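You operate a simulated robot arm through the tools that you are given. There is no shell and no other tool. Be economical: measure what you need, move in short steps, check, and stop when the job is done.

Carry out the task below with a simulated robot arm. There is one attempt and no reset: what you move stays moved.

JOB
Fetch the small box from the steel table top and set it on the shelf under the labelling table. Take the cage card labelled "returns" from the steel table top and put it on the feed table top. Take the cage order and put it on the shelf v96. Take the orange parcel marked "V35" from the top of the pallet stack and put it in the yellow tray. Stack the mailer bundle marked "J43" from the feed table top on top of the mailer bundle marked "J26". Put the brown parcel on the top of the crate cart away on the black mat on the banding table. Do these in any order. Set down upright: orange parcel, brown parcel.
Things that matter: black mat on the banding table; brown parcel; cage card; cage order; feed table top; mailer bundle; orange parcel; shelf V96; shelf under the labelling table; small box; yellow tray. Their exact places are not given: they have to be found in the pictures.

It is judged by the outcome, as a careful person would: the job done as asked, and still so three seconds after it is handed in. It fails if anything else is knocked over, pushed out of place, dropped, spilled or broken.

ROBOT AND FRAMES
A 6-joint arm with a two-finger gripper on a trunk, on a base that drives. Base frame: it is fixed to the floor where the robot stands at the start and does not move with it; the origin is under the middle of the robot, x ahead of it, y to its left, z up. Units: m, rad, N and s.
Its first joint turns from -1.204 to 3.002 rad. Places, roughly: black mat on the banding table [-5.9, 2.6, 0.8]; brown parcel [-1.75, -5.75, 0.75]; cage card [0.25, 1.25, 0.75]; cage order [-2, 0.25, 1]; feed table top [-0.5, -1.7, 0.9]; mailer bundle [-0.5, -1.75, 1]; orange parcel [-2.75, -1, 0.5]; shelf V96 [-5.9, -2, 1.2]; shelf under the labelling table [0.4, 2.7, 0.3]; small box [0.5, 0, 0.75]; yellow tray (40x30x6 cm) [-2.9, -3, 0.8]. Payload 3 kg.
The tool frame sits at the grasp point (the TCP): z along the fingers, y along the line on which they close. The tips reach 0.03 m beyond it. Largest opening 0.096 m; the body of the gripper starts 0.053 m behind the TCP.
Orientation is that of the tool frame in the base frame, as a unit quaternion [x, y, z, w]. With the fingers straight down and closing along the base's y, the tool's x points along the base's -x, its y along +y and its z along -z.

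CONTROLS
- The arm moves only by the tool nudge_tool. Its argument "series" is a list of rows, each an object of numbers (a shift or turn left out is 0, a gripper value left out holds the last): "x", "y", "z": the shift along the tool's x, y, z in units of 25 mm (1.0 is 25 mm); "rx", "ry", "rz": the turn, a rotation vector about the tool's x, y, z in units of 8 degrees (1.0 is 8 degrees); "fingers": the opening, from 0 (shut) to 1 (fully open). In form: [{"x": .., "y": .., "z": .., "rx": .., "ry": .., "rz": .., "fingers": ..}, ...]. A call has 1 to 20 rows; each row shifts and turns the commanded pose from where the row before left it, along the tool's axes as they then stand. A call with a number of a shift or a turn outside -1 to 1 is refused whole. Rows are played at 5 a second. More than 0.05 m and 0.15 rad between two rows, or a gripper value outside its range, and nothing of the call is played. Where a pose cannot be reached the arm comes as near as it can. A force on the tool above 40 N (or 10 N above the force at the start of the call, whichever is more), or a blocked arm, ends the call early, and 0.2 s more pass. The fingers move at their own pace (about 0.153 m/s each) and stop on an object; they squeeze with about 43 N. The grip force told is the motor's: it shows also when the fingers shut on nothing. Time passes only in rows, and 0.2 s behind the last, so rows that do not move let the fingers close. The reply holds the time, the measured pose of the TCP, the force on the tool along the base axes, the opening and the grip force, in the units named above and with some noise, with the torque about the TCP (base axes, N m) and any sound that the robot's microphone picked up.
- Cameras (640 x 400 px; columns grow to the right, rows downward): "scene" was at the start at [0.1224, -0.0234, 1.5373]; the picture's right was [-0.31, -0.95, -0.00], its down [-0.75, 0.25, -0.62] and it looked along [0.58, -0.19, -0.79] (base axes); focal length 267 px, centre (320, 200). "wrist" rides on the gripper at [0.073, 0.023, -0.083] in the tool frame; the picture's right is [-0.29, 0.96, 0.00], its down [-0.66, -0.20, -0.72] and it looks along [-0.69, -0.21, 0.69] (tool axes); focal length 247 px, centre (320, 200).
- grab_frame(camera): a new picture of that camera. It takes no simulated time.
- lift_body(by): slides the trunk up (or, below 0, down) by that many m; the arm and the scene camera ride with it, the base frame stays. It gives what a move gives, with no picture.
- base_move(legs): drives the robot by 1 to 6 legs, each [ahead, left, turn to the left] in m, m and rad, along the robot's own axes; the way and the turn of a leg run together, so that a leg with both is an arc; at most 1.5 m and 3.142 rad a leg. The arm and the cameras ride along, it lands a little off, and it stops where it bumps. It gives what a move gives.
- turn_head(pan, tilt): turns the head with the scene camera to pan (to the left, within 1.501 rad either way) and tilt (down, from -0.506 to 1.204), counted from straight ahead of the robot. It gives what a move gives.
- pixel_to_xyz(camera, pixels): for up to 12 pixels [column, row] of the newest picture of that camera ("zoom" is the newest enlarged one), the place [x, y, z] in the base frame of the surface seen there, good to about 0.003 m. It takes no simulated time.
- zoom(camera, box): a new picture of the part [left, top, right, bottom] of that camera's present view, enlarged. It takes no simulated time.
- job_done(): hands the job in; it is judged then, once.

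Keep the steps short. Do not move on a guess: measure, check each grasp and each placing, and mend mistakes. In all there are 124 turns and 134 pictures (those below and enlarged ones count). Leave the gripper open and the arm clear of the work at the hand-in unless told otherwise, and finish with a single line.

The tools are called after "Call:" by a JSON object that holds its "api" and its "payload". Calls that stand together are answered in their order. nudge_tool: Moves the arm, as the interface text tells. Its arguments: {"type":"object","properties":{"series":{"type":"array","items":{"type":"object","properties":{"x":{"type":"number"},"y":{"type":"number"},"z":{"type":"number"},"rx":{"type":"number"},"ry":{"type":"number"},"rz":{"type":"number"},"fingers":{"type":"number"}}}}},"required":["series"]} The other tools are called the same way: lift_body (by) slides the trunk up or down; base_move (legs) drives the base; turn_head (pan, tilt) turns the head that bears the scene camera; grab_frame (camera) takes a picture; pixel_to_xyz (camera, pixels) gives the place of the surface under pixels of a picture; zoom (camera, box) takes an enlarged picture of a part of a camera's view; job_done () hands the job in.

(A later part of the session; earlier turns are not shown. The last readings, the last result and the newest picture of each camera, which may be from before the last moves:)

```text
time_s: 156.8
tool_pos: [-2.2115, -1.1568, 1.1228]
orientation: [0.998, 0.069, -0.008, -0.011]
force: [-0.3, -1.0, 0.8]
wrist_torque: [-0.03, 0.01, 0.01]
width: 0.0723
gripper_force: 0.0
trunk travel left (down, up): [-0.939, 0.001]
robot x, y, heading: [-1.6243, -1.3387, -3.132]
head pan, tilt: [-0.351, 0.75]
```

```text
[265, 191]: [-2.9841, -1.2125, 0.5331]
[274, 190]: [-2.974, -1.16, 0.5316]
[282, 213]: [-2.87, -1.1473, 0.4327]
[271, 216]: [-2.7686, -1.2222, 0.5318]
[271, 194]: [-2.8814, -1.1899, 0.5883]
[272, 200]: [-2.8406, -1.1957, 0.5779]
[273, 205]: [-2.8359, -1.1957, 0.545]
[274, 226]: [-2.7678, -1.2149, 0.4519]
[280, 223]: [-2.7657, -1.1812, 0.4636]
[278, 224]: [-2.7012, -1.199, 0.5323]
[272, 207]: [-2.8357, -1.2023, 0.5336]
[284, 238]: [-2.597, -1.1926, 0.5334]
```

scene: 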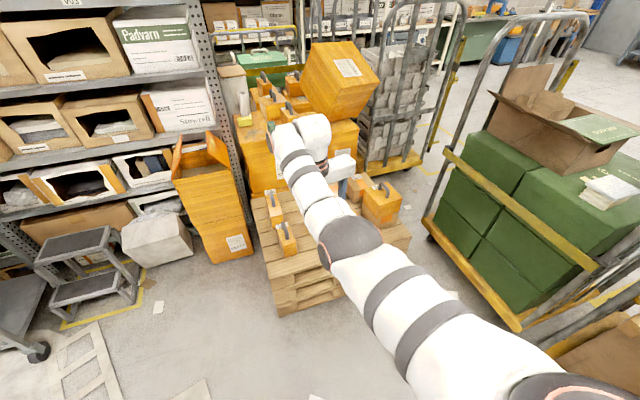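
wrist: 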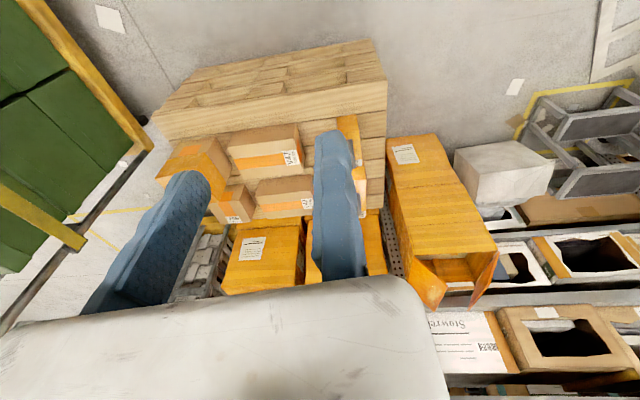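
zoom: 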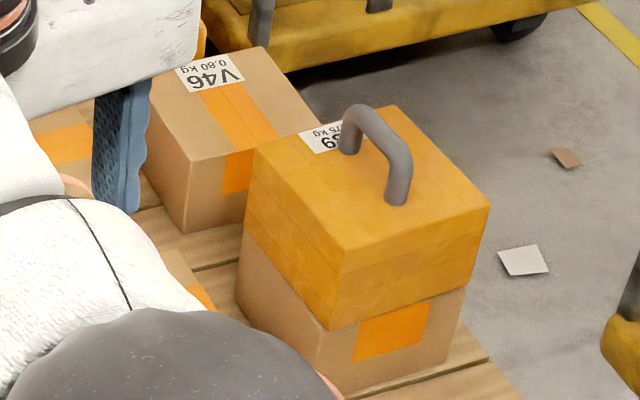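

V35 spans x -2.77…-2.99, y -1.22…-1.16, top 0.532, handle top 0.59 at y≈-1.193. It is deep in the stack, so I check free floor beside the pallets (bin, bag, stool).

Call:
{"api": "pixel_to_xyz", "payload": {"camera": "scene", "pixels": [[213, 260], [252, 255], [200, 180], [125, 245], [150, 268], [190, 245], [130, 300], [105, 325], [230, 300], [265, 270], [45, 355], [235, 200]]}}

```text
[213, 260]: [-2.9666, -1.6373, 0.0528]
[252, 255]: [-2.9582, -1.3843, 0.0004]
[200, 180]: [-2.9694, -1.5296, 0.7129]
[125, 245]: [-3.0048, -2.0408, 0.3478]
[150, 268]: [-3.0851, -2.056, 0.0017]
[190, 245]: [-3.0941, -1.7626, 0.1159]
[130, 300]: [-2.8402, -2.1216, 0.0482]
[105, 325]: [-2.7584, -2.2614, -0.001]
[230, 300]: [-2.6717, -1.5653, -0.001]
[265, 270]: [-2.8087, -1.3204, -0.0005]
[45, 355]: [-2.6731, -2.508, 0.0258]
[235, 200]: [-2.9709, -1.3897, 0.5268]
```

The base looks about 0.25 m in radius; beside the pallets there's free floor (bin at x<-2.96, y<-1.39). I approach diagonally: shift left, turn right 0.62, then slide in -x, arm high above everything.

Call:
{"api": "base_move", "payload": {"legs": [[0, 0.352, 0], [0, 0, -0.621], [0.45, 0.315, 0]]}}

Call:
{"api": "turn_head", "payload": {"pan": 0.0, "tilt": 0.8}}

Call:
{"api": "grab_frame", "payload": {"camera": "scene"}}

```text
time_s: 163.6
tool_pos: [-2.5557, -1.1917, 1.1234]
orientation: [0.972, -0.237, -0.004, -0.012]
force: [0.7, -0.5, -0.7]
wrist_torque: [0.02, -0.01, 0.01]
width: 0.072
gripper_force: 0.0
trunk travel left (down, up): [-0.939, 0.001]
robot x, y, heading: [-2.1754, -1.6769, 2.53]
head pan, tilt: [-0.351, 0.75]
```

```text
time_s: 164.4
tool_pos: [-2.5564, -1.1906, 1.1218]
orientation: [0.971, -0.237, -0.004, -0.012]
force: [0.0, -0.5, -0.5]
wrist_torque: [0.0, 0.04, 0.03]
width: 0.0722
gripper_force: 0.1
trunk travel left (down, up): [-0.939, 0.001]
robot x, y, heading: [-2.1805, -1.6768, 2.534]
head pan, tilt: [0.0, 0.799]
```

```text
71 pictures are left
```

scene: 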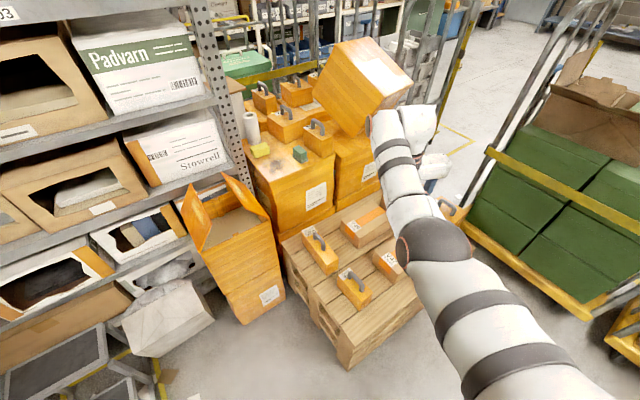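

I zoom on V35 from here for a precise measurement.

Call:
{"api": "zoom", "payload": {"camera": "scene", "box": [280, 215, 376, 275]}}

Call:
{"api": "pixel_to_xyz", "payload": {"camera": "zoom", "pixels": [[140, 100], [200, 95], [215, 120], [250, 150], [285, 210], [215, 75], [290, 180], [395, 315], [310, 375], [250, 370]]}}

```text
6.67 times, centred on (328, 245) of scene
```

zoom: 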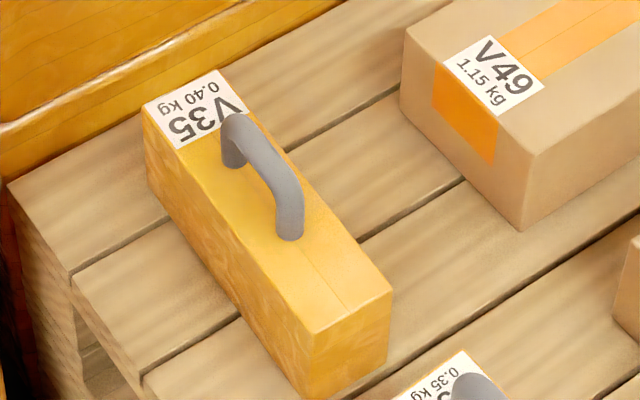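

```text
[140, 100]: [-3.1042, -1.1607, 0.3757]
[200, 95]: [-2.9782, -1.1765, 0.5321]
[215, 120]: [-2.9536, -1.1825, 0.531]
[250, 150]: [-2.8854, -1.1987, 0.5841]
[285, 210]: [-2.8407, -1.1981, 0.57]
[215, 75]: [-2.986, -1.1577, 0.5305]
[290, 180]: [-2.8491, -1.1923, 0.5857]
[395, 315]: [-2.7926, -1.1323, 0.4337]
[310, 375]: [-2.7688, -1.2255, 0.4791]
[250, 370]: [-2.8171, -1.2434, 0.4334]
```

V35 confirmed. I finish the slide (ahead 0.254, left 0.202), and turn the tool so it closes across the handle.

Call:
{"api": "base_move", "payload": {"legs": [[0.254, 0.202, 0]]}}

Call:
{"api": "nudge_tool", "payload": {"series": [{"rz": -0.8}, {"rz": -0.8}, {"rz": -0.8}, {"rz": -0.7}, {}]}}

Call:
{"api": "lift_body", "payload": {"by": -0.38}}

Call:
{"api": "grab_frame", "payload": {"camera": "wrist"}}

Call:
{"api": "grab_frame", "payload": {"camera": "scene"}}

```text
time_s: 166.6
tool_pos: [-2.8832, -1.2103, 1.1232]
orientation: [0.972, -0.237, -0.004, -0.012]
force: [0.0, 0.5, -0.9]
wrist_torque: [-0.01, 0.0, 0.0]
width: 0.072
gripper_force: 0.0
trunk travel left (down, up): [-0.939, 0.001]
robot x, y, heading: [-2.507, -1.6977, 2.537]
head pan, tilt: [0.0, 0.799]
```

```text
time_s: 167.8
tool_pos: [-2.8839, -1.2099, 1.1233]
orientation: [1.0, -0.022, -0.001, -0.013]
force: [-0.1, 0.0, 0.0]
wrist_torque: [-0.03, -0.01, 0.0]
width: 0.0721
gripper_force: 0.1
trunk travel left (down, up): [-0.939, 0.001]
robot x, y, heading: [-2.5008, -1.6943, 2.534]
head pan, tilt: [0.0, 0.799]
```

```text
time_s: 171.4
tool_pos: [-2.8847, -1.2104, 0.7434]
orientation: [1.0, -0.022, -0.001, -0.013]
force: [0.3, 0.1, 0.3]
wrist_torque: [0.0, 0.03, 0.01]
width: 0.0718
gripper_force: 0.0
trunk travel left (down, up): [-0.559, 0.381]
robot x, y, heading: [-2.5067, -1.6969, 2.535]
head pan, tilt: [0.0, 0.799]
```

```text
69 pictures are left
```

wrist: 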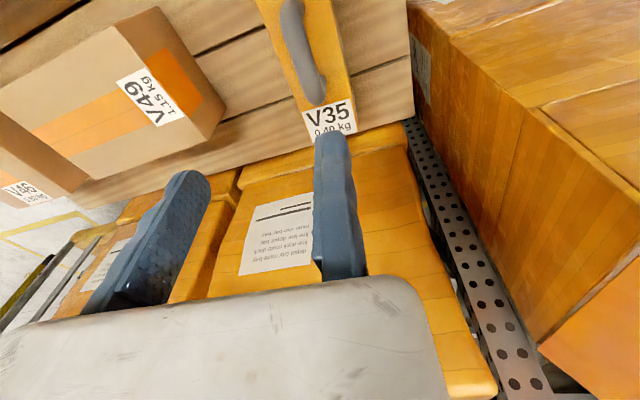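

```text
68 pictures are left
```

scene: 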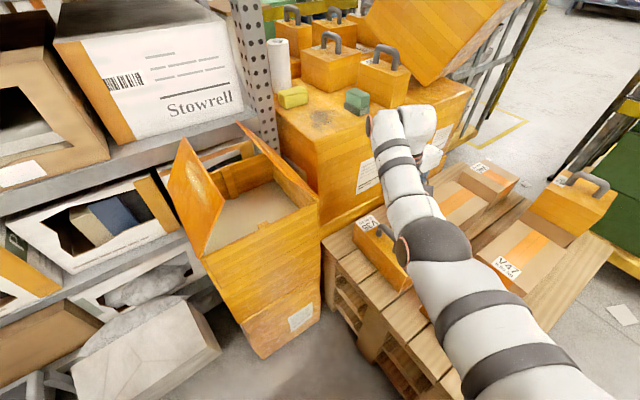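

I measure the handle in the wrist picture against the finger position.

Call:
{"api": "pixel_to_xyz", "payload": {"camera": "wrist", "pixels": [[292, 30], [303, 60], [308, 75], [300, 60], [310, 60], [318, 85], [355, 80], [290, 10]]}}

```text
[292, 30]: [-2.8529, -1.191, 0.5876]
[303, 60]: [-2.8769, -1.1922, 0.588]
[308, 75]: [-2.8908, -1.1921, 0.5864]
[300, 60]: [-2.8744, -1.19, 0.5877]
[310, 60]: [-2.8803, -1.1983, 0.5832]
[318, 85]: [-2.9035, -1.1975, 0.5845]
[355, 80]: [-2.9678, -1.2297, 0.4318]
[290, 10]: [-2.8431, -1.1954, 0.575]
```

Handle centre y=-1.192; fixed finger at -1.210: good. I lower 0.177, close and lift.

Call:
{"api": "lift_body", "payload": {"by": -0.175}}

Call:
{"api": "nudge_tool", "payload": {"series": [{"y": -0.3}, {"fingers": 0}, {}, {}]}}

Call:
{"api": "lift_body", "payload": {"by": 0.1}}

Call:
{"api": "grab_frame", "payload": {"camera": "wrist"}}

```text
time_s: 173.4
tool_pos: [-2.8844, -1.2094, 0.5678]
orientation: [1.0, -0.022, 0.0, -0.012]
force: [0.1, 1.2, 0.0]
wrist_torque: [-0.01, 0.0, -0.03]
width: 0.0719
gripper_force: 0.0
trunk travel left (down, up): [-0.384, 0.556]
robot x, y, heading: [-2.5035, -1.6944, 2.537]
head pan, tilt: [0.0, 0.799]
```

```text
time_s: 174.4
tool_pos: [-2.8827, -1.2026, 0.5681]
orientation: [1.0, -0.022, -0.001, -0.013]
force: [-0.2, 0.6, 0.8]
wrist_torque: [-0.08, 0.02, 0.14]
width: 0.0192
gripper_force: 42.9
trunk travel left (down, up): [-0.384, 0.556]
robot x, y, heading: [-2.5022, -1.6961, 2.538]
head pan, tilt: [0.0, 0.799]
```

```text
time_s: 175.7
tool_pos: [-2.8842, -1.203, 0.667]
orientation: [1.0, -0.022, -0.001, -0.013]
force: [1.1, -0.5, -3.6]
wrist_torque: [-0.05, 0.02, 0.0]
width: 0.0192
gripper_force: 43.2
trunk travel left (down, up): [-0.484, 0.456]
robot x, y, heading: [-2.5049, -1.696, 2.538]
head pan, tilt: [0.0, 0.799]
```

```text
67 pictures are left
```

wrist: 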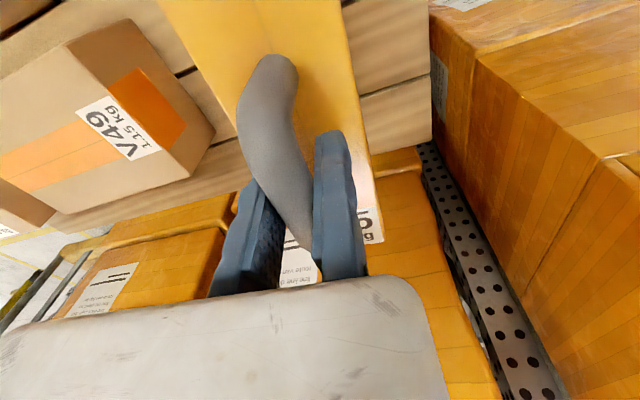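

V35 is lifted. I raise it high, slide back out, and look for the yellow tray.

Call:
{"api": "lift_body", "payload": {"by": 0.4}}

Call:
{"api": "base_move", "payload": {"legs": [[-0.45, -0.315, 0]]}}

Call:
{"api": "turn_head", "payload": {"pan": 1.3, "tilt": 0.45}}

Call:
{"api": "grab_frame", "payload": {"camera": "scene"}}

```text
time_s: 179.6
tool_pos: [-2.8851, -1.2025, 1.0674]
orientation: [1.0, -0.021, -0.001, -0.013]
force: [0.6, 0.5, -2.8]
wrist_torque: [-0.03, 0.01, -0.04]
width: 0.0192
gripper_force: 42.7
trunk travel left (down, up): [-0.884, 0.056]
robot x, y, heading: [-2.5075, -1.6944, 2.535]
head pan, tilt: [0.0, 0.799]
```

```text
time_s: 182.7
tool_pos: [-2.3324, -1.1987, 1.0664]
orientation: [1.0, -0.022, -0.001, -0.014]
force: [-0.9, -0.1, -4.0]
wrist_torque: [-0.04, -0.01, 0.03]
width: 0.0192
gripper_force: 43.0
trunk travel left (down, up): [-0.884, 0.056]
robot x, y, heading: [-1.9514, -1.6909, 2.537]
head pan, tilt: [0.0, 0.799]
```

```text
time_s: 184.2
tool_pos: [-2.3312, -1.1998, 1.067]
orientation: [1.0, -0.022, 0.0, -0.014]
force: [0.8, 0.1, -3.3]
wrist_torque: [-0.05, 0.03, -0.01]
width: 0.0189
gripper_force: 42.8
trunk travel left (down, up): [-0.884, 0.056]
robot x, y, heading: [-1.9505, -1.6949, 2.533]
head pan, tilt: [1.3, 0.45]
```

```text
66 pictures are left
```

scene: 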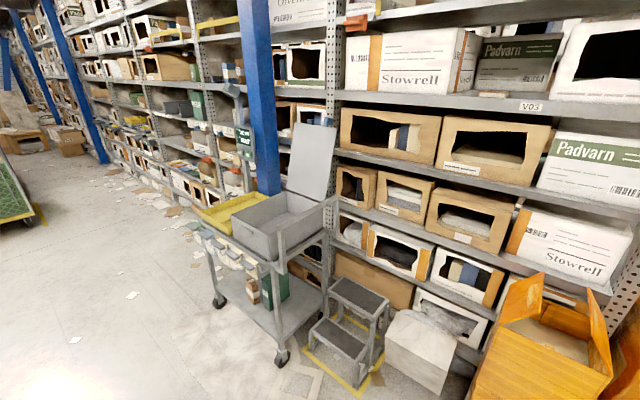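

The yellow tray is on the trolley at (225,213), behind a grey bin. I measure it.

Call:
{"api": "zoom", "payload": {"camera": "scene", "box": [180, 150, 340, 270]}}

Call:
{"api": "pixel_to_xyz", "payload": {"camera": "scene", "pixels": [[202, 212], [245, 195], [265, 200], [222, 232], [232, 212], [230, 208], [270, 262], [330, 205], [212, 228], [280, 350], [218, 305], [300, 130]]}}

```text
3.33 times, centred on (260, 210) of scene
```

zoom: 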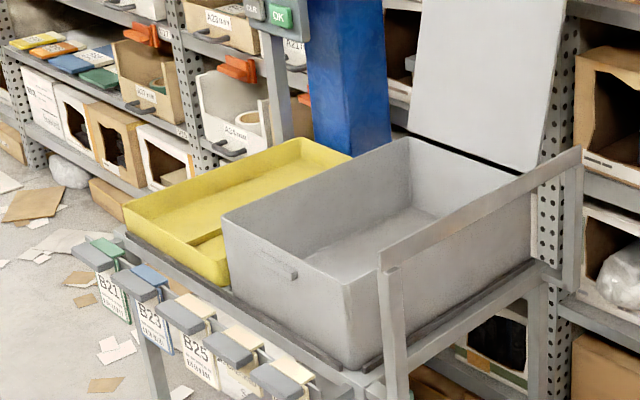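

```text
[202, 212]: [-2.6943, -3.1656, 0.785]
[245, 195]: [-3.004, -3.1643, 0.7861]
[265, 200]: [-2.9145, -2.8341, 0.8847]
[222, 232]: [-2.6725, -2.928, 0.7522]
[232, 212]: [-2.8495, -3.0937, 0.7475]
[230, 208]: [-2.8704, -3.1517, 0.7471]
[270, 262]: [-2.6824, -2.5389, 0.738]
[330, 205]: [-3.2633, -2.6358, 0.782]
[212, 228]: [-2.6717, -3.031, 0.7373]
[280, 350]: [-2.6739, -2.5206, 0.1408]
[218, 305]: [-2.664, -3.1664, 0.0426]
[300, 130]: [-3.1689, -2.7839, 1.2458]
```

Tray floor z 0.747, x -2.67…-3.07, y -2.87…-3.17. I turn to face -x, back slightly, and slide left along the trolley at safe height; then check.

Call:
{"api": "base_move", "payload": {"legs": [[0, 0, 0.606], [-0.15, 0, 0], [0, 0.75, 0], [0, 0.76, 0]]}}

Call:
{"api": "nudge_tool", "payload": {"series": [{"rz": 0.9}, {"rz": 0.9}, {"rz": 0.9}, {"rz": 0.9}, {"rz": 0.74}, {}]}}

Call:
{"api": "turn_head", "payload": {"pan": -0.15, "tilt": 0.6}}

Call:
{"api": "grab_frame", "payload": {"camera": "scene"}}

```text
time_s: 194.6
tool_pos: [-2.377, -3.0182, 1.067]
orientation: [0.959, 0.283, -0.004, -0.012]
force: [-0.1, 0.7, -3.6]
wrist_torque: [-0.05, 0.01, -0.02]
width: 0.0189
gripper_force: 43.3
trunk travel left (down, up): [-0.884, 0.056]
robot x, y, heading: [-1.7789, -3.2018, -3.131]
head pan, tilt: [1.3, 0.45]
```

```text
time_s: 196.0
tool_pos: [-2.3768, -3.0199, 1.0658]
orientation: [1.0, -0.018, -0.007, -0.01]
force: [0.9, -0.3, -3.8]
wrist_torque: [-0.03, 0.0, -0.02]
width: 0.0193
gripper_force: 43.3
trunk travel left (down, up): [-0.884, 0.056]
robot x, y, heading: [-1.7794, -3.2048, -3.128]
head pan, tilt: [1.3, 0.45]
```

```text
time_s: 197.6
tool_pos: [-2.3776, -3.0188, 1.0667]
orientation: [1.0, -0.017, -0.007, -0.01]
force: [-0.6, -0.4, -3.9]
wrist_torque: [-0.03, 0.03, 0.02]
width: 0.0192
gripper_force: 42.7
trunk travel left (down, up): [-0.884, 0.056]
robot x, y, heading: [-1.7849, -3.203, -3.13]
head pan, tilt: [-0.15, 0.6]
```

```text
64 pictures are left
```

scene: 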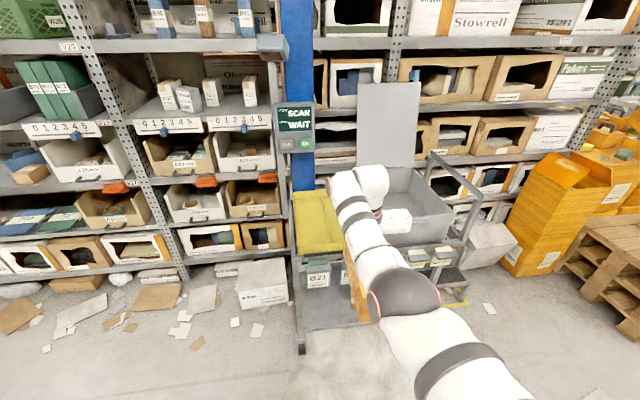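

There's a "SCAN WAIT" device near (295,128). I measure that plus tray corners.

Call:
{"api": "pixel_to_xyz", "payload": {"camera": "scene", "pixels": [[295, 125], [275, 120], [310, 110], [298, 195], [330, 194], [298, 252], [340, 245], [315, 220], [305, 225], [325, 235], [345, 205], [388, 120]]}}

Call:
{"api": "zoom", "payload": {"camera": "scene", "box": [260, 90, 420, 270]}}

```text
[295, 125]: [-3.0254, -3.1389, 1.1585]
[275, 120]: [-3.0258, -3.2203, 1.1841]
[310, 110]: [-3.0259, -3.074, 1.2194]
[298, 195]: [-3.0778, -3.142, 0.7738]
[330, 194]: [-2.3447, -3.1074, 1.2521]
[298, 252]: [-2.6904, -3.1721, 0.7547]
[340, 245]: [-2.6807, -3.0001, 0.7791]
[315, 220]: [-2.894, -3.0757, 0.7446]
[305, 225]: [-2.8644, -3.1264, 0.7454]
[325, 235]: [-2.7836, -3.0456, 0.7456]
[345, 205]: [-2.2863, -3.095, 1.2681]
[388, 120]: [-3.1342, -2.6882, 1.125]
```

```text
2.22 times, centred on (340, 180) of scene
```

zoom: 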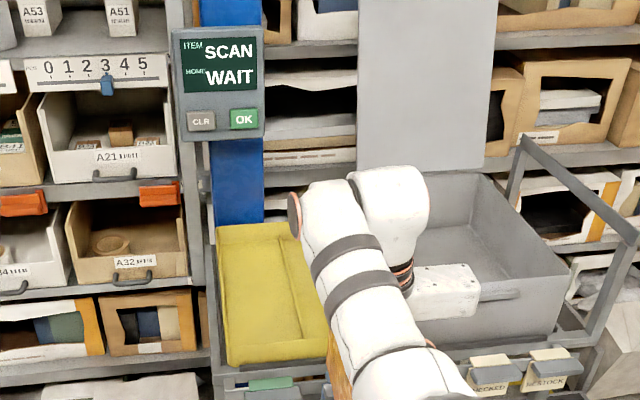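

I check the line inside the tray (zoom (290,270)) — whether it's the right wall.

Call:
{"api": "pixel_to_xyz", "payload": {"camera": "zoom", "pixels": [[270, 260], [285, 260], [300, 260], [310, 260], [320, 310], [300, 310], [325, 340], [270, 350], [230, 300]]}}

```text
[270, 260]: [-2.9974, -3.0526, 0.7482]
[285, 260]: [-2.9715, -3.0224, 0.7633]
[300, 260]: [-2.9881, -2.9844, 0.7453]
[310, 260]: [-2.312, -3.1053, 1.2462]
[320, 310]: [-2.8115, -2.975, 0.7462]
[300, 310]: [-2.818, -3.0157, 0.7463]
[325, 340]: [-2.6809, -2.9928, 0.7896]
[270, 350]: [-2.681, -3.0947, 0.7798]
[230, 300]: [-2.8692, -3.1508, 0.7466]
```

A low divider runs at y≈-3.02; I use the left compartment (centre y≈-3.095). I drive ahead 0.46 and left 0.08 at height.

Call:
{"api": "base_move", "payload": {"legs": [[0, 0.081, 0], [0.463, 0, 0]]}}

Call:
{"api": "lift_body", "payload": {"by": -0.14}}

Call:
{"api": "grab_frame", "payload": {"camera": "wrist"}}

Call:
{"api": "grab_frame", "payload": {"camera": "scene"}}

```text
time_s: 201.1
tool_pos: [-2.8426, -3.0989, 1.0683]
orientation: [1.0, -0.021, -0.008, -0.011]
force: [-0.3, 0.5, -5.0]
wrist_torque: [-0.05, 0.03, -0.01]
width: 0.0193
gripper_force: 43.1
trunk travel left (down, up): [-0.884, 0.056]
robot x, y, heading: [-2.2475, -3.2881, -3.135]
head pan, tilt: [-0.15, 0.6]
```

```text
time_s: 202.8
tool_pos: [-2.8439, -3.0983, 0.9266]
orientation: [1.0, -0.021, -0.008, -0.011]
force: [-0.1, -0.2, -3.8]
wrist_torque: [-0.03, -0.01, 0.02]
width: 0.0192
gripper_force: 42.9
trunk travel left (down, up): [-0.744, 0.196]
robot x, y, heading: [-2.2486, -3.2876, -3.14]
head pan, tilt: [-0.15, 0.6]
```

```text
62 pictures are left
```

wrist: 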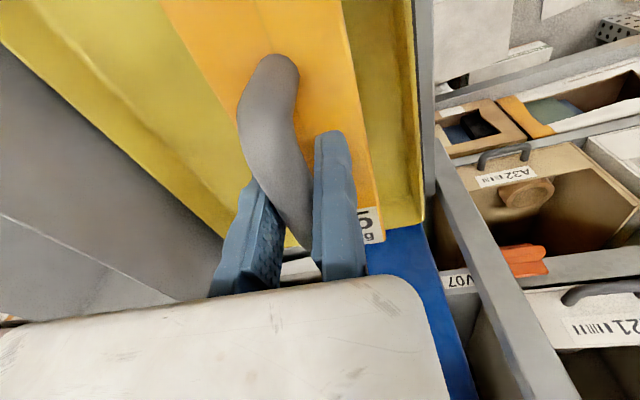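

```text
61 pictures are left
```

scene: 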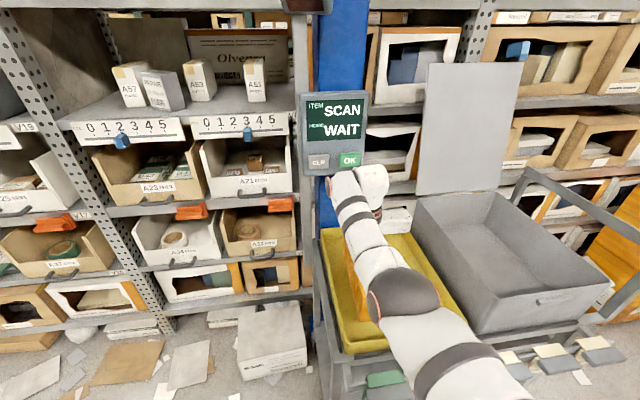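

The parcel is over the left compartment. I lower until contact.

Call:
{"api": "lift_body", "payload": {"by": -0.039}}

Call:
{"api": "lift_body", "payload": {"by": -0.004}}

```text
time_s: 203.6
tool_pos: [-2.8436, -3.099, 0.8879]
orientation: [1.0, -0.021, -0.007, -0.01]
force: [0.1, -0.1, -3.5]
wrist_torque: [-0.03, 0.03, -0.06]
width: 0.0192
gripper_force: 42.9
trunk travel left (down, up): [-0.705, 0.235]
robot x, y, heading: [-2.2493, -3.2851, -3.135]
head pan, tilt: [-0.15, 0.6]
```

```text
time_s: 204.1
tool_pos: [-2.844, -3.0994, 0.8846]
orientation: [1.0, -0.022, -0.007, -0.011]
force: [0.0, 0.7, -4.0]
wrist_torque: [-0.05, -0.02, 0.01]
width: 0.0193
gripper_force: 42.5
trunk travel left (down, up): [-0.701, 0.239]
robot x, y, heading: [-2.2503, -3.2852, -3.138]
head pan, tilt: [-0.15, 0.6]
```

Call:
{"api": "lift_body", "payload": {"by": -0.004}}

```text
time_s: 204.6
tool_pos: [-2.8442, -3.0992, 0.8833]
orientation: [1.0, -0.021, -0.011, -0.011]
force: [-5.9, 1.0, 14.5]
wrist_torque: [0.1, -1.23, 0.08]
width: 0.0192
gripper_force: 42.5
trunk travel left (down, up): [-0.697, 0.243]
robot x, y, heading: [-2.2485, -3.2884, -3.143]
head pan, tilt: [-0.15, 0.6]
```

Contact. I open, free the fixed finger, and lift.

Call:
{"api": "nudge_tool", "payload": {"series": [{"fingers": 0.5}, {}, {}, {"y": 0.3}, {}]}}

Call:
{"api": "lift_body", "payload": {"by": 0.22}}

Call:
{"api": "base_move", "payload": {"legs": [[-0.5, 0, 0]]}}

Call:
{"api": "grab_frame", "payload": {"camera": "scene"}}

```text
time_s: 205.8
tool_pos: [-2.843, -3.1057, 0.881]
orientation: [1.0, -0.021, -0.009, -0.011]
force: [0.0, 0.3, -0.4]
wrist_torque: [0.0, -0.01, 0.01]
width: 0.0479
gripper_force: 0.0
trunk travel left (down, up): [-0.697, 0.243]
robot x, y, heading: [-2.2502, -3.2881, -3.137]
head pan, tilt: [-0.15, 0.6]
```

```text
time_s: 208.2
tool_pos: [-2.8434, -3.1065, 1.1008]
orientation: [1.0, -0.02, -0.008, -0.01]
force: [0.1, -0.5, 0.0]
wrist_torque: [-0.02, -0.03, -0.03]
width: 0.0479
gripper_force: 0.0
trunk travel left (down, up): [-0.917, 0.023]
robot x, y, heading: [-2.2518, -3.2884, -3.138]
head pan, tilt: [-0.15, 0.6]
```

```text
time_s: 211.1
tool_pos: [-2.3428, -3.1049, 1.0996]
orientation: [1.0, -0.021, -0.007, -0.01]
force: [-0.5, 0.0, -0.4]
wrist_torque: [-0.01, 0.0, -0.01]
width: 0.048
gripper_force: 0.0
trunk travel left (down, up): [-0.917, 0.023]
robot x, y, heading: [-1.7483, -3.2824, -3.137]
head pan, tilt: [-0.15, 0.6]
```

```text
60 pictures are left
```

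scene: 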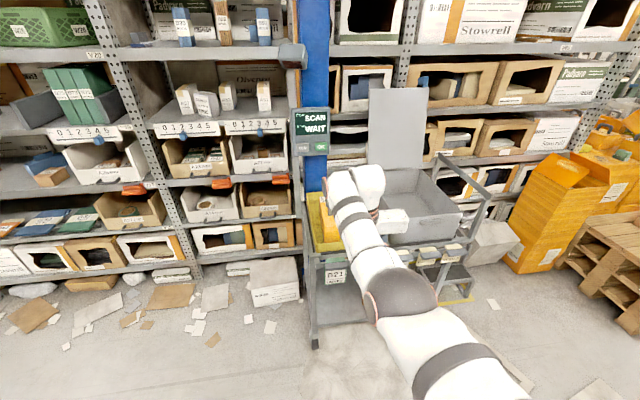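

V35 seems placed. Next the brown parcel: I turn left to face -y and look.

Call:
{"api": "base_move", "payload": {"legs": [[0, 0, 1.567]]}}

Call:
{"api": "turn_head", "payload": {"pan": 0.0, "tilt": 0.4}}

Call:
{"api": "grab_frame", "payload": {"camera": "scene"}}

```text
time_s: 215.2
tool_pos: [-1.9578, -3.8691, 1.1015]
orientation: [0.738, 0.675, -0.014, -0.003]
force: [-0.2, 0.2, -1.0]
wrist_torque: [0.0, 0.02, 0.01]
width: 0.048
gripper_force: 0.1
trunk travel left (down, up): [-0.917, 0.023]
robot x, y, heading: [-1.7512, -3.2802, -1.614]
head pan, tilt: [-0.15, 0.6]
```

```text
time_s: 216.0
tool_pos: [-1.9572, -3.8707, 1.1001]
orientation: [0.737, 0.675, -0.013, -0.002]
force: [0.6, 0.1, 0.2]
wrist_torque: [0.02, 0.02, 0.04]
width: 0.048
gripper_force: 0.1
trunk travel left (down, up): [-0.917, 0.023]
robot x, y, heading: [-1.7502, -3.2822, -1.615]
head pan, tilt: [0.0, 0.4]
```

```text
59 pictures are left
```

scene: 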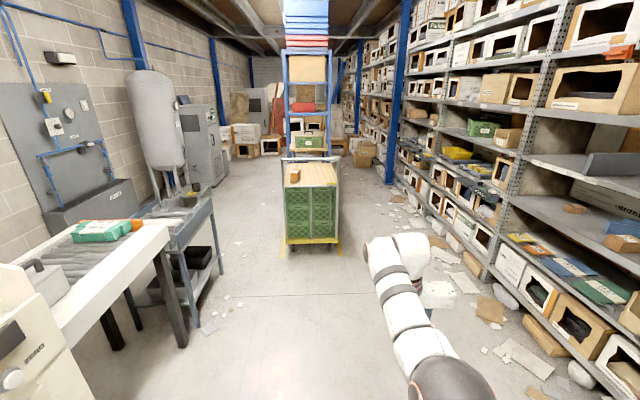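

The crate cart is ahead at (310,200) with a small brown parcel on top. I drive 1.25 m forward and look closer.

Call:
{"api": "base_move", "payload": {"legs": [[1.25, 0.0, 0.044]]}}

Call:
{"api": "turn_head", "payload": {"pan": 0.0, "tilt": 0.55}}

Call:
{"api": "grab_frame", "payload": {"camera": "scene"}}

```text
time_s: 222.2
tool_pos: [-1.9244, -5.123, 1.1013]
orientation: [0.713, 0.701, -0.013, -0.001]
force: [-0.8, -0.4, 0.1]
wrist_torque: [0.0, 0.01, 0.02]
width: 0.0479
gripper_force: 0.1
trunk travel left (down, up): [-0.917, 0.023]
robot x, y, heading: [-1.7581, -4.5264, -1.546]
head pan, tilt: [0.0, 0.4]
```

```text
time_s: 222.9
tool_pos: [-1.9254, -5.1244, 1.1014]
orientation: [0.713, 0.701, -0.013, -0.002]
force: [0.5, 0.4, 0.7]
wrist_torque: [-0.02, 0.0, 0.0]
width: 0.048
gripper_force: 0.1
trunk travel left (down, up): [-0.917, 0.023]
robot x, y, heading: [-1.7622, -4.528, -1.541]
head pan, tilt: [0.0, 0.55]
```

```text
58 pictures are left
```

scene: 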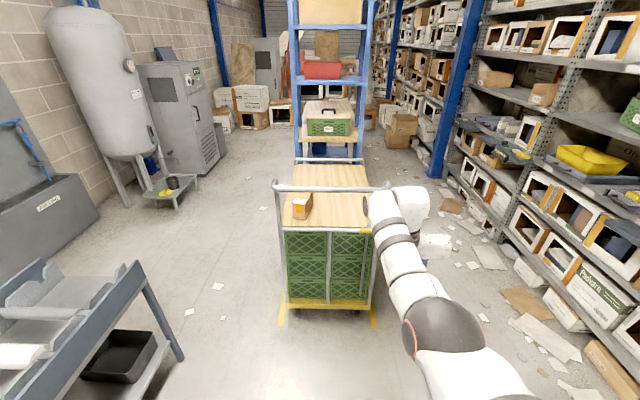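

Call:
{"api": "zoom", "payload": {"camera": "scene", "box": [265, 160, 385, 240]}}

Call:
{"api": "pixel_to_xyz", "payload": {"camera": "zoom", "pixels": [[148, 185], [230, 180], [240, 220], [155, 225], [195, 260], [160, 300], [100, 140], [60, 145], [500, 300], [120, 330], [580, 150], [300, 330]]}}

```text
5.00 times, centred on (325, 200) of scene
```

zoom: 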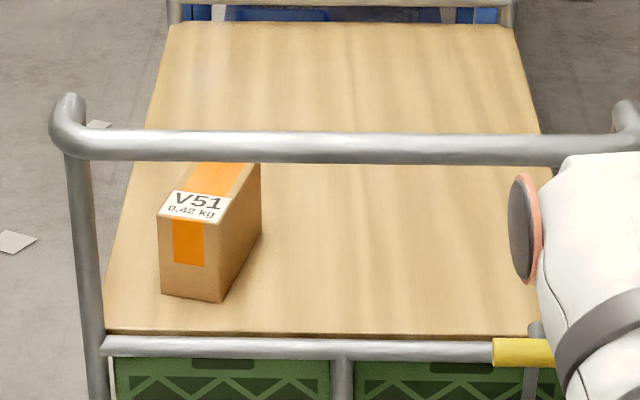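

```text
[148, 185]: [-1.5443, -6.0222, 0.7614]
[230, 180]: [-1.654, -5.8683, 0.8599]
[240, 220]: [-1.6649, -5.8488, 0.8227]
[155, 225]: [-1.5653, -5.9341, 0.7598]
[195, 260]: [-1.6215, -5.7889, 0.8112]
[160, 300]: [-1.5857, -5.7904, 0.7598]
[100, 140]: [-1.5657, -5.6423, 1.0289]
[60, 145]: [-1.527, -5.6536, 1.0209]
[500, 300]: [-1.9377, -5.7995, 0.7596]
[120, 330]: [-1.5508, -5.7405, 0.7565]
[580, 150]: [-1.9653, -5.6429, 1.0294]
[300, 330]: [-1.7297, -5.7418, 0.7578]
```

V51 parcel stands behind the cart's handle bar (z≈1.02), top z 0.86. I'd approach from the cart's left side; I check the floor space there.

Call:
{"api": "pixel_to_xyz", "payload": {"camera": "scene", "pixels": [[180, 212], [150, 205], [128, 205], [215, 178], [185, 358], [145, 265], [196, 176], [235, 200], [305, 158], [365, 158], [280, 310], [310, 193]]}}

Call:
{"api": "zoom", "payload": {"camera": "scene", "box": [90, 120, 330, 270]}}

```text
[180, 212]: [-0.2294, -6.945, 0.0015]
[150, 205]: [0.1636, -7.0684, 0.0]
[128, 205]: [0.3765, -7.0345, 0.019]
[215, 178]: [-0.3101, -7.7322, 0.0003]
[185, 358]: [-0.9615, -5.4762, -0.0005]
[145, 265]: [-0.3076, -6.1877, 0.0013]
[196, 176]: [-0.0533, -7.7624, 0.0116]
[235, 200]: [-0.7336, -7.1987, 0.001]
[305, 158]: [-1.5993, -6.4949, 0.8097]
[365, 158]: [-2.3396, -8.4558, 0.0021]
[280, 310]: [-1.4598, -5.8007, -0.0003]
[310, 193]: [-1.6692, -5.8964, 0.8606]
```

```text
2.67 times, centred on (210, 195) of scene
```

zoom: 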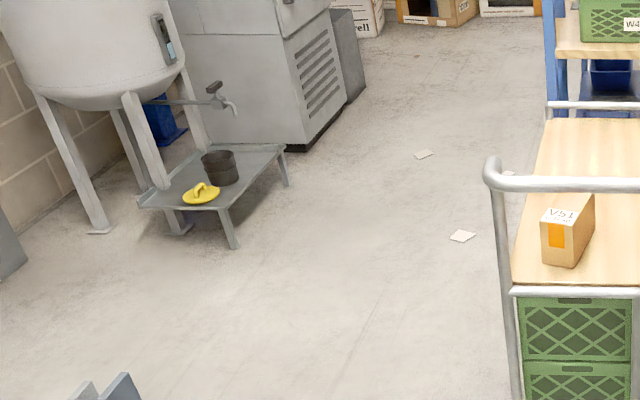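

The gap between the left table's corner and the cart may be narrow. I look left-down to measure the table's extent.

Call:
{"api": "turn_head", "payload": {"pan": 0.75, "tilt": 0.65}}

Call:
{"api": "grab_frame", "payload": {"camera": "scene"}}

```text
time_s: 224.0
tool_pos: [-1.9248, -5.1236, 1.0999]
orientation: [0.713, 0.701, -0.013, -0.002]
force: [1.2, 0.6, 0.2]
wrist_torque: [0.0, 0.01, 0.01]
width: 0.0477
gripper_force: 0.0
trunk travel left (down, up): [-0.917, 0.023]
robot x, y, heading: [-1.7601, -4.5246, -1.54]
head pan, tilt: [0.75, 0.649]
```

```text
55 pictures are left
```

scene: 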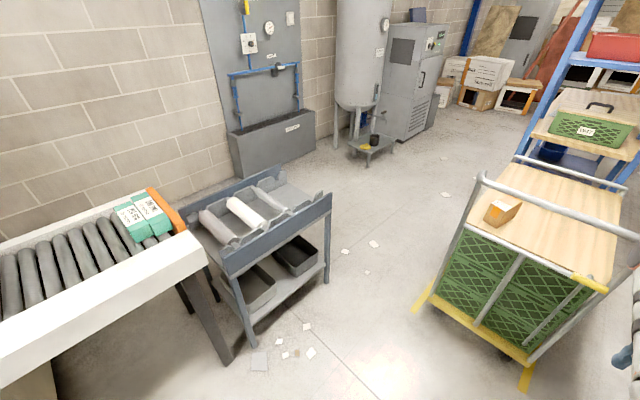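

Call:
{"api": "pixel_to_xyz", "payload": {"camera": "scene", "pixels": [[327, 283], [250, 345], [330, 195], [226, 362], [415, 308], [478, 185], [437, 288], [515, 160], [625, 185], [530, 355]]}}

```text
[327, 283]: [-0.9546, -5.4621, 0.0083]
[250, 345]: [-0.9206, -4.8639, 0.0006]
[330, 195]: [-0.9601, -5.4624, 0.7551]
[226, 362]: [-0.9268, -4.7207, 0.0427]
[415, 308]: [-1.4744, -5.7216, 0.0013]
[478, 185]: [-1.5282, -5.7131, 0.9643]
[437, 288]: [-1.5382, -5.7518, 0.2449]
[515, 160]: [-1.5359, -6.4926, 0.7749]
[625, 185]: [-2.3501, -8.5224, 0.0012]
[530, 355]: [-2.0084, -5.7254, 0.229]
```

The gap between table leg (-0.955,-5.46) and cart corner (-1.53,-5.73) is 0.63 m and the base ~0.5. I raise a bit, position precisely, then pass through the middle perpendicular to the gap.

Call:
{"api": "lift_body", "payload": {"by": 0.022}}

Call:
{"api": "base_move", "payload": {"legs": [[0.442, 0.205, 0]]}}

```text
time_s: 224.7
tool_pos: [-1.9254, -5.1236, 1.1218]
orientation: [0.713, 0.701, -0.013, -0.002]
force: [0.0, -0.4, 0.8]
wrist_torque: [0.01, 0.01, 0.03]
width: 0.0477
gripper_force: 0.0
trunk travel left (down, up): [-0.939, 0.001]
robot x, y, heading: [-1.7596, -4.5249, -1.545]
head pan, tilt: [0.75, 0.649]
```

```text
time_s: 227.6
tool_pos: [-1.7106, -5.5606, 1.1228]
orientation: [0.715, 0.699, -0.013, -0.001]
force: [0.4, -0.8, 0.1]
wrist_torque: [-0.02, -0.02, 0.0]
width: 0.0478
gripper_force: 0.0
trunk travel left (down, up): [-0.939, 0.001]
robot x, y, heading: [-1.5433, -4.9629, -1.549]
head pan, tilt: [0.75, 0.649]
```

On position. Now through the gap in two legs.

Call:
{"api": "base_move", "payload": {"legs": [[0.639, 0.285, 0], [0.459, 0.202, 0]]}}

```text
time_s: 234.0
tool_pos: [-1.2107, -6.6555, 1.1234]
orientation: [0.717, 0.697, -0.014, -0.001]
force: [-0.1, -0.3, 0.4]
wrist_torque: [0.01, 0.02, 0.01]
width: 0.0482
gripper_force: 0.1
trunk travel left (down, up): [-0.939, 0.001]
robot x, y, heading: [-1.0379, -6.0633, -1.554]
head pan, tilt: [0.75, 0.649]
```

Passed. I turn to face the cart (-x) and look at the parcel.

Call:
{"api": "base_move", "payload": {"legs": [[0, 0, -1.588]]}}

Call:
{"api": "grab_frame", "payload": {"camera": "wrist"}}

Call:
{"api": "turn_head", "payload": {"pan": -0.25, "tilt": 0.8}}

Call:
{"api": "grab_frame", "payload": {"camera": "scene"}}

```text
time_s: 238.2
tool_pos: [-1.6373, -5.9023, 1.1217]
orientation: [1.0, -0.002, -0.008, -0.011]
force: [-0.3, -0.5, 0.7]
wrist_torque: [0.01, 0.03, 0.01]
width: 0.0478
gripper_force: 0.0
trunk travel left (down, up): [-0.939, 0.001]
robot x, y, heading: [-1.0377, -6.0628, -3.099]
head pan, tilt: [0.75, 0.649]
```

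```text
54 pictures are left
```

wrist: 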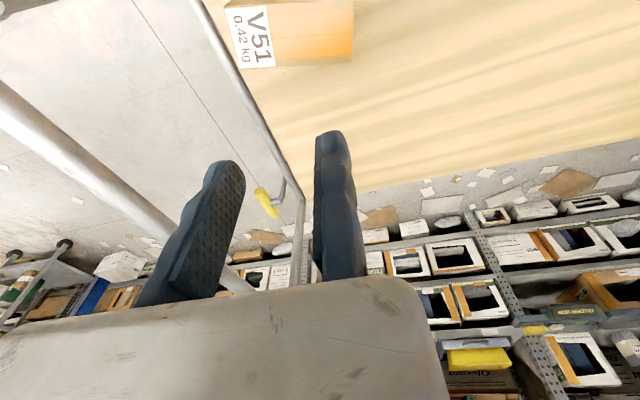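

```text
time_s: 239.5
tool_pos: [-1.6364, -5.9029, 1.1214]
orientation: [1.0, -0.002, -0.009, -0.011]
force: [-0.4, -0.3, -0.4]
wrist_torque: [0.04, 0.03, 0.02]
width: 0.048
gripper_force: 0.1
trunk travel left (down, up): [-0.939, 0.001]
robot x, y, heading: [-1.0362, -6.0623, -3.098]
head pan, tilt: [-0.25, 0.799]
```

```text
53 pictures are left
```

scene: 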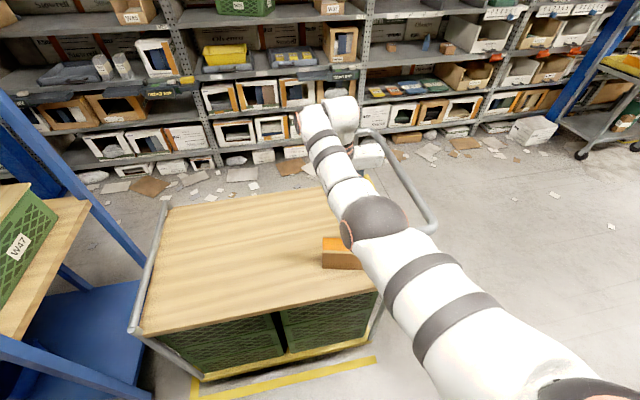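

Call:
{"api": "pixel_to_xyz", "payload": {"camera": "wrist", "pixels": [[229, 20], [238, 62], [270, 40], [345, 8], [352, 20], [350, 48], [272, 63], [300, 40], [300, 10], [270, 5], [255, 20]]}}

Call:
{"api": "pixel_to_xyz", "payload": {"camera": "scene", "pixels": [[324, 240], [340, 238], [323, 252], [345, 252], [324, 266], [350, 268], [358, 252]]}}

```text
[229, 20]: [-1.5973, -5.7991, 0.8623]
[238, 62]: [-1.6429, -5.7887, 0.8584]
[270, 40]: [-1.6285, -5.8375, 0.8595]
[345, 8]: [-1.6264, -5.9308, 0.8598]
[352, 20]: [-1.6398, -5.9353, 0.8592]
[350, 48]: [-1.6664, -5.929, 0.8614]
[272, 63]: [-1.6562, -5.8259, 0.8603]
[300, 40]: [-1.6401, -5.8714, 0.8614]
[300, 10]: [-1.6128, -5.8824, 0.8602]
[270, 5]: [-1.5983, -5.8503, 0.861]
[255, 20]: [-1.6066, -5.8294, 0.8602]
```

```text
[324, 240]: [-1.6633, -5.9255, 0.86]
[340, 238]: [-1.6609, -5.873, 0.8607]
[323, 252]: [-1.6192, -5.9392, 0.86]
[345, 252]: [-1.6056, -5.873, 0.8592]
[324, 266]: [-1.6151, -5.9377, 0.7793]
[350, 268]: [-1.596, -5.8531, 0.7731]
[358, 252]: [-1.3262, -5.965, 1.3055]
```

V51: centre (-1.630,-5.862), 0.05 wide, 0.143 long, yawed 0.18 from y. I reposition the base slightly, rotate the tool 80°, and open wide.

Call:
{"api": "base_move", "payload": {"legs": [[-0.041, -0.033, 0]]}}

Call:
{"api": "nudge_tool", "payload": {"series": [{"rz": -1, "fingers": 0.9}, {"rz": -1}, {"rz": -1}, {"rz": -1}, {"rz": -1}, {"rz": -1}, {"rz": -1}, {"rz": -1}, {"rz": -1}, {"rz": -0.95}, {}]}}

Call:
{"api": "lift_body", "payload": {"by": -0.2}}

Call:
{"api": "grab_frame", "payload": {"camera": "wrist"}}

```text
time_s: 240.4
tool_pos: [-1.602, -5.8737, 1.1204]
orientation: [1.0, 0.0, -0.007, -0.011]
force: [-0.6, -1.1, -0.4]
wrist_torque: [0.03, -0.05, -0.02]
width: 0.0478
gripper_force: 0.0
trunk travel left (down, up): [-0.939, 0.001]
robot x, y, heading: [-0.9964, -6.026, -3.098]
head pan, tilt: [-0.25, 0.799]
```

```text
time_s: 242.8
tool_pos: [-1.5988, -5.869, 1.122]
orientation: [0.768, 0.64, 0.0, -0.013]
force: [0.1, -0.3, -0.6]
wrist_torque: [0.02, -0.01, -0.01]
width: 0.0863
gripper_force: 0.1
trunk travel left (down, up): [-0.939, 0.001]
robot x, y, heading: [-1.0012, -6.0242, -3.1]
head pan, tilt: [-0.25, 0.799]
```

```text
time_s: 245.0
tool_pos: [-1.5982, -5.8694, 0.9227]
orientation: [0.769, 0.639, 0.001, -0.014]
force: [-0.3, 0.1, 0.1]
wrist_torque: [0.03, 0.0, -0.03]
width: 0.0864
gripper_force: 0.0
trunk travel left (down, up): [-0.739, 0.201]
robot x, y, heading: [-0.996, -6.0255, -3.097]
head pan, tilt: [-0.25, 0.799]
```

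```text
52 pictures are left
```

wrist: 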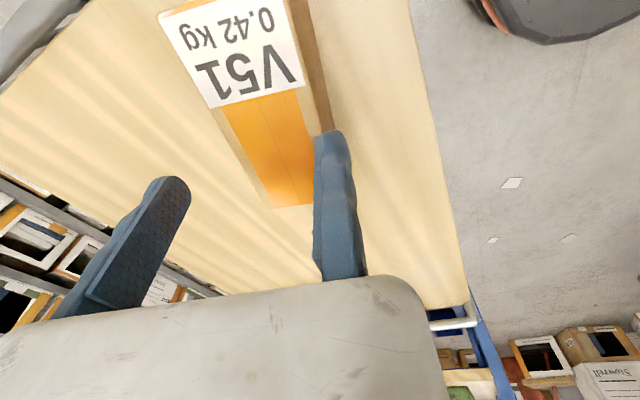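

Call:
{"api": "pixel_to_xyz", "payload": {"camera": "wrist", "pixels": [[300, 70], [305, 110], [309, 160], [310, 195], [270, 200], [235, 120], [318, 120], [320, 140]]}}

```text
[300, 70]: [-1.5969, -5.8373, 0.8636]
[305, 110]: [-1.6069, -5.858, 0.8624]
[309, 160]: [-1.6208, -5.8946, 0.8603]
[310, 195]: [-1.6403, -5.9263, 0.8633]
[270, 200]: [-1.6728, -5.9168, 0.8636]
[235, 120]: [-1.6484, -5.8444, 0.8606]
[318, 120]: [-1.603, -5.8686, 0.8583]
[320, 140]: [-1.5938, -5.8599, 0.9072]
```

Edge margin is only ~5 mm; I shift 6 mm outward, then lower 0.11.

Call:
{"api": "nudge_tool", "payload": {"series": [{"y": 0.25}, {}]}}

Call:
{"api": "lift_body", "payload": {"by": -0.109}}

Call:
{"api": "grab_frame", "payload": {"camera": "wrist"}}

```text
time_s: 245.6
tool_pos: [-1.5941, -5.8718, 0.9232]
orientation: [0.768, 0.64, -0.001, -0.014]
force: [0.5, 0.7, 0.1]
wrist_torque: [-0.01, -0.06, -0.02]
width: 0.0862
gripper_force: 0.0
trunk travel left (down, up): [-0.739, 0.201]
robot x, y, heading: [-0.9998, -6.024, -3.101]
head pan, tilt: [-0.25, 0.799]
```

```text
time_s: 247.0
tool_pos: [-1.5935, -5.8708, 0.8131]
orientation: [0.769, 0.639, 0.001, -0.013]
force: [-0.7, -0.5, 0.2]
wrist_torque: [0.0, -0.02, -0.01]
width: 0.0864
gripper_force: 0.1
trunk travel left (down, up): [-0.63, 0.31]
robot x, y, heading: [-0.9991, -6.0274, -3.1]
head pan, tilt: [-0.25, 0.799]
```

```text
51 pictures are left
```

wrist: 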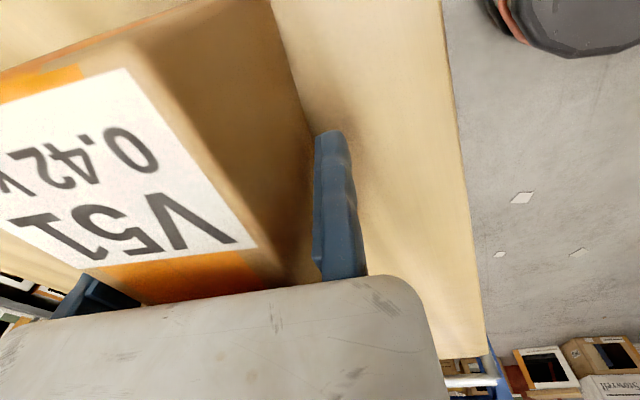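

Straddled. I close and lift.

Call:
{"api": "nudge_tool", "payload": {"series": [{"fingers": 0}, {}, {}, {}]}}

Call:
{"api": "lift_body", "payload": {"by": 0.3}}

Call:
{"api": "grab_frame", "payload": {"camera": "wrist"}}

```text
time_s: 248.0
tool_pos: [-1.5928, -5.8705, 0.813]
orientation: [0.769, 0.639, 0.0, -0.013]
force: [-1.0, 0.0, 4.4]
wrist_torque: [-0.18, -0.03, -0.19]
width: 0.068
gripper_force: 42.9
trunk travel left (down, up): [-0.63, 0.31]
robot x, y, heading: [-0.9999, -6.0297, -3.097]
head pan, tilt: [-0.25, 0.799]
```

```text
time_s: 251.0
tool_pos: [-1.5934, -5.8697, 1.1122]
orientation: [0.769, 0.639, 0.0, -0.013]
force: [-0.2, 0.4, -3.5]
wrist_torque: [-0.05, -0.17, 0.02]
width: 0.0683
gripper_force: 43.1
trunk travel left (down, up): [-0.93, 0.01]
robot x, y, heading: [-0.9968, -6.0238, -3.097]
head pan, tilt: [-0.25, 0.799]
```

```text
50 pictures are left
```

wrist: 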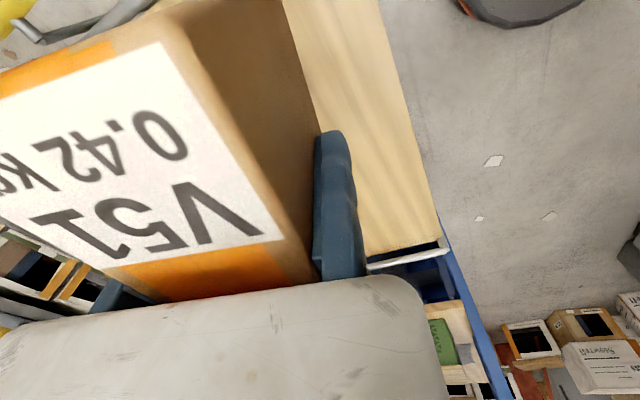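

V51 is held. I raise the arm a further 4 cm, turn back to face -y, and reverse through the gap along the same line.

Call:
{"api": "nudge_tool", "payload": {"series": [{"z": -0.8}, {"z": -0.8}, {}]}}

Call:
{"api": "base_move", "payload": {"legs": [[0, 0, 1.547]]}}

```text
time_s: 251.8
tool_pos: [-1.593, -5.8703, 1.153]
orientation: [0.769, 0.639, 0.0, -0.013]
force: [-0.3, -0.5, -3.9]
wrist_torque: [-0.05, -0.12, 0.0]
width: 0.0676
gripper_force: 42.6
trunk travel left (down, up): [-0.93, 0.01]
robot x, y, heading: [-1.0026, -6.0245, -3.094]
head pan, tilt: [-0.25, 0.799]
```

```text
time_s: 255.9
tool_pos: [-1.1761, -6.6156, 1.1527]
orientation: [0.11, 0.994, -0.008, -0.01]
force: [0.1, -0.6, -3.3]
wrist_torque: [0.16, 0.01, 0.02]
width: 0.0674
gripper_force: 42.9
trunk travel left (down, up): [-0.93, 0.01]
robot x, y, heading: [-0.9985, -6.0254, -1.566]
head pan, tilt: [-0.25, 0.799]
```

I go to the line, then reverse through the gap.

Call:
{"api": "base_move", "payload": {"legs": [[-0.0674, -0.0752, 0], [-1.0, -0.462, 0]]}}

Call:
{"api": "turn_head", "payload": {"pan": -1.5, "tilt": 0.4}}

Call:
{"api": "grab_frame", "payload": {"camera": "scene"}}

```text
time_s: 262.4
tool_pos: [-1.729, -5.5518, 1.1522]
orientation: [0.1, 0.995, -0.009, -0.009]
force: [-0.5, -0.2, -4.0]
wrist_torque: [0.15, -0.06, 0.03]
width: 0.0676
gripper_force: 43.0
trunk travel left (down, up): [-0.93, 0.01]
robot x, y, heading: [-1.565, -4.9613, -1.542]
head pan, tilt: [-0.25, 0.799]
```

```text
time_s: 263.8
tool_pos: [-1.729, -5.5513, 1.1526]
orientation: [0.1, 0.995, -0.009, -0.01]
force: [-0.1, 0.0, -3.9]
wrist_torque: [0.12, -0.02, -0.02]
width: 0.0678
gripper_force: 43.0
trunk travel left (down, up): [-0.93, 0.01]
robot x, y, heading: [-1.5638, -4.958, -1.547]
head pan, tilt: [-1.499, 0.4]
```

```text
49 pictures are left
```

scene: 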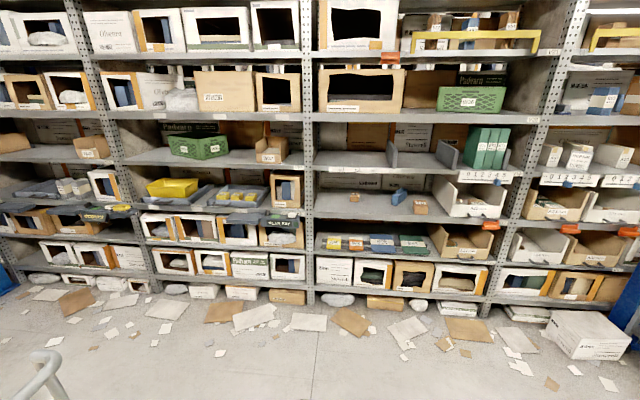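

Now the way to the banding table: back north up the aisle, turn to face +y in open space, then through the aisle by the steel table. I drive the first part.

Call:
{"api": "base_move", "payload": {"legs": [[-1.381, -0.075, 0], [-1.381, -0.075, 0], [0, 0, -3.11]]}}

Call:
{"api": "turn_head", "payload": {"pan": -0.5, "tilt": 0.5}}

Call:
{"api": "grab_frame", "payload": {"camera": "scene"}}

```text
time_s: 284.3
tool_pos: [-1.6504, -1.6266, 1.1531]
orientation: [0.997, -0.072, 0.01, -0.009]
force: [0.2, -0.5, -4.2]
wrist_torque: [-0.13, 0.01, -0.03]
width: 0.0674
gripper_force: 42.8
trunk travel left (down, up): [-0.93, 0.01]
robot x, y, heading: [-1.7834, -2.2305, 1.654]
head pan, tilt: [-1.499, 0.4]
```

```text
time_s: 285.6
tool_pos: [-1.6506, -1.6264, 1.1524]
orientation: [0.997, -0.072, 0.01, -0.008]
force: [-0.3, 0.4, -3.9]
wrist_torque: [-0.14, 0.02, 0.01]
width: 0.0675
gripper_force: 43.2
trunk travel left (down, up): [-0.93, 0.01]
robot x, y, heading: [-1.7846, -2.2261, 1.651]
head pan, tilt: [-0.499, 0.499]
```

```text
48 pictures are left
```

scene: 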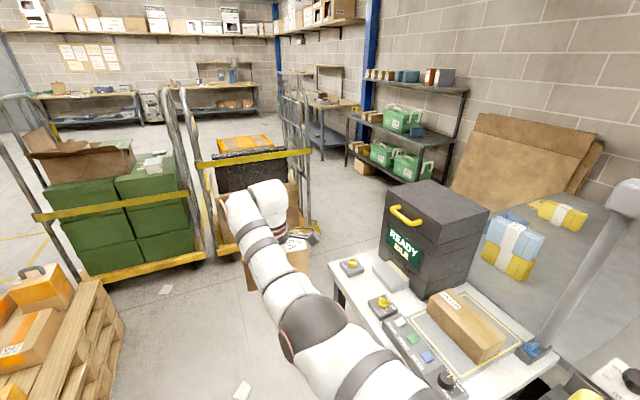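

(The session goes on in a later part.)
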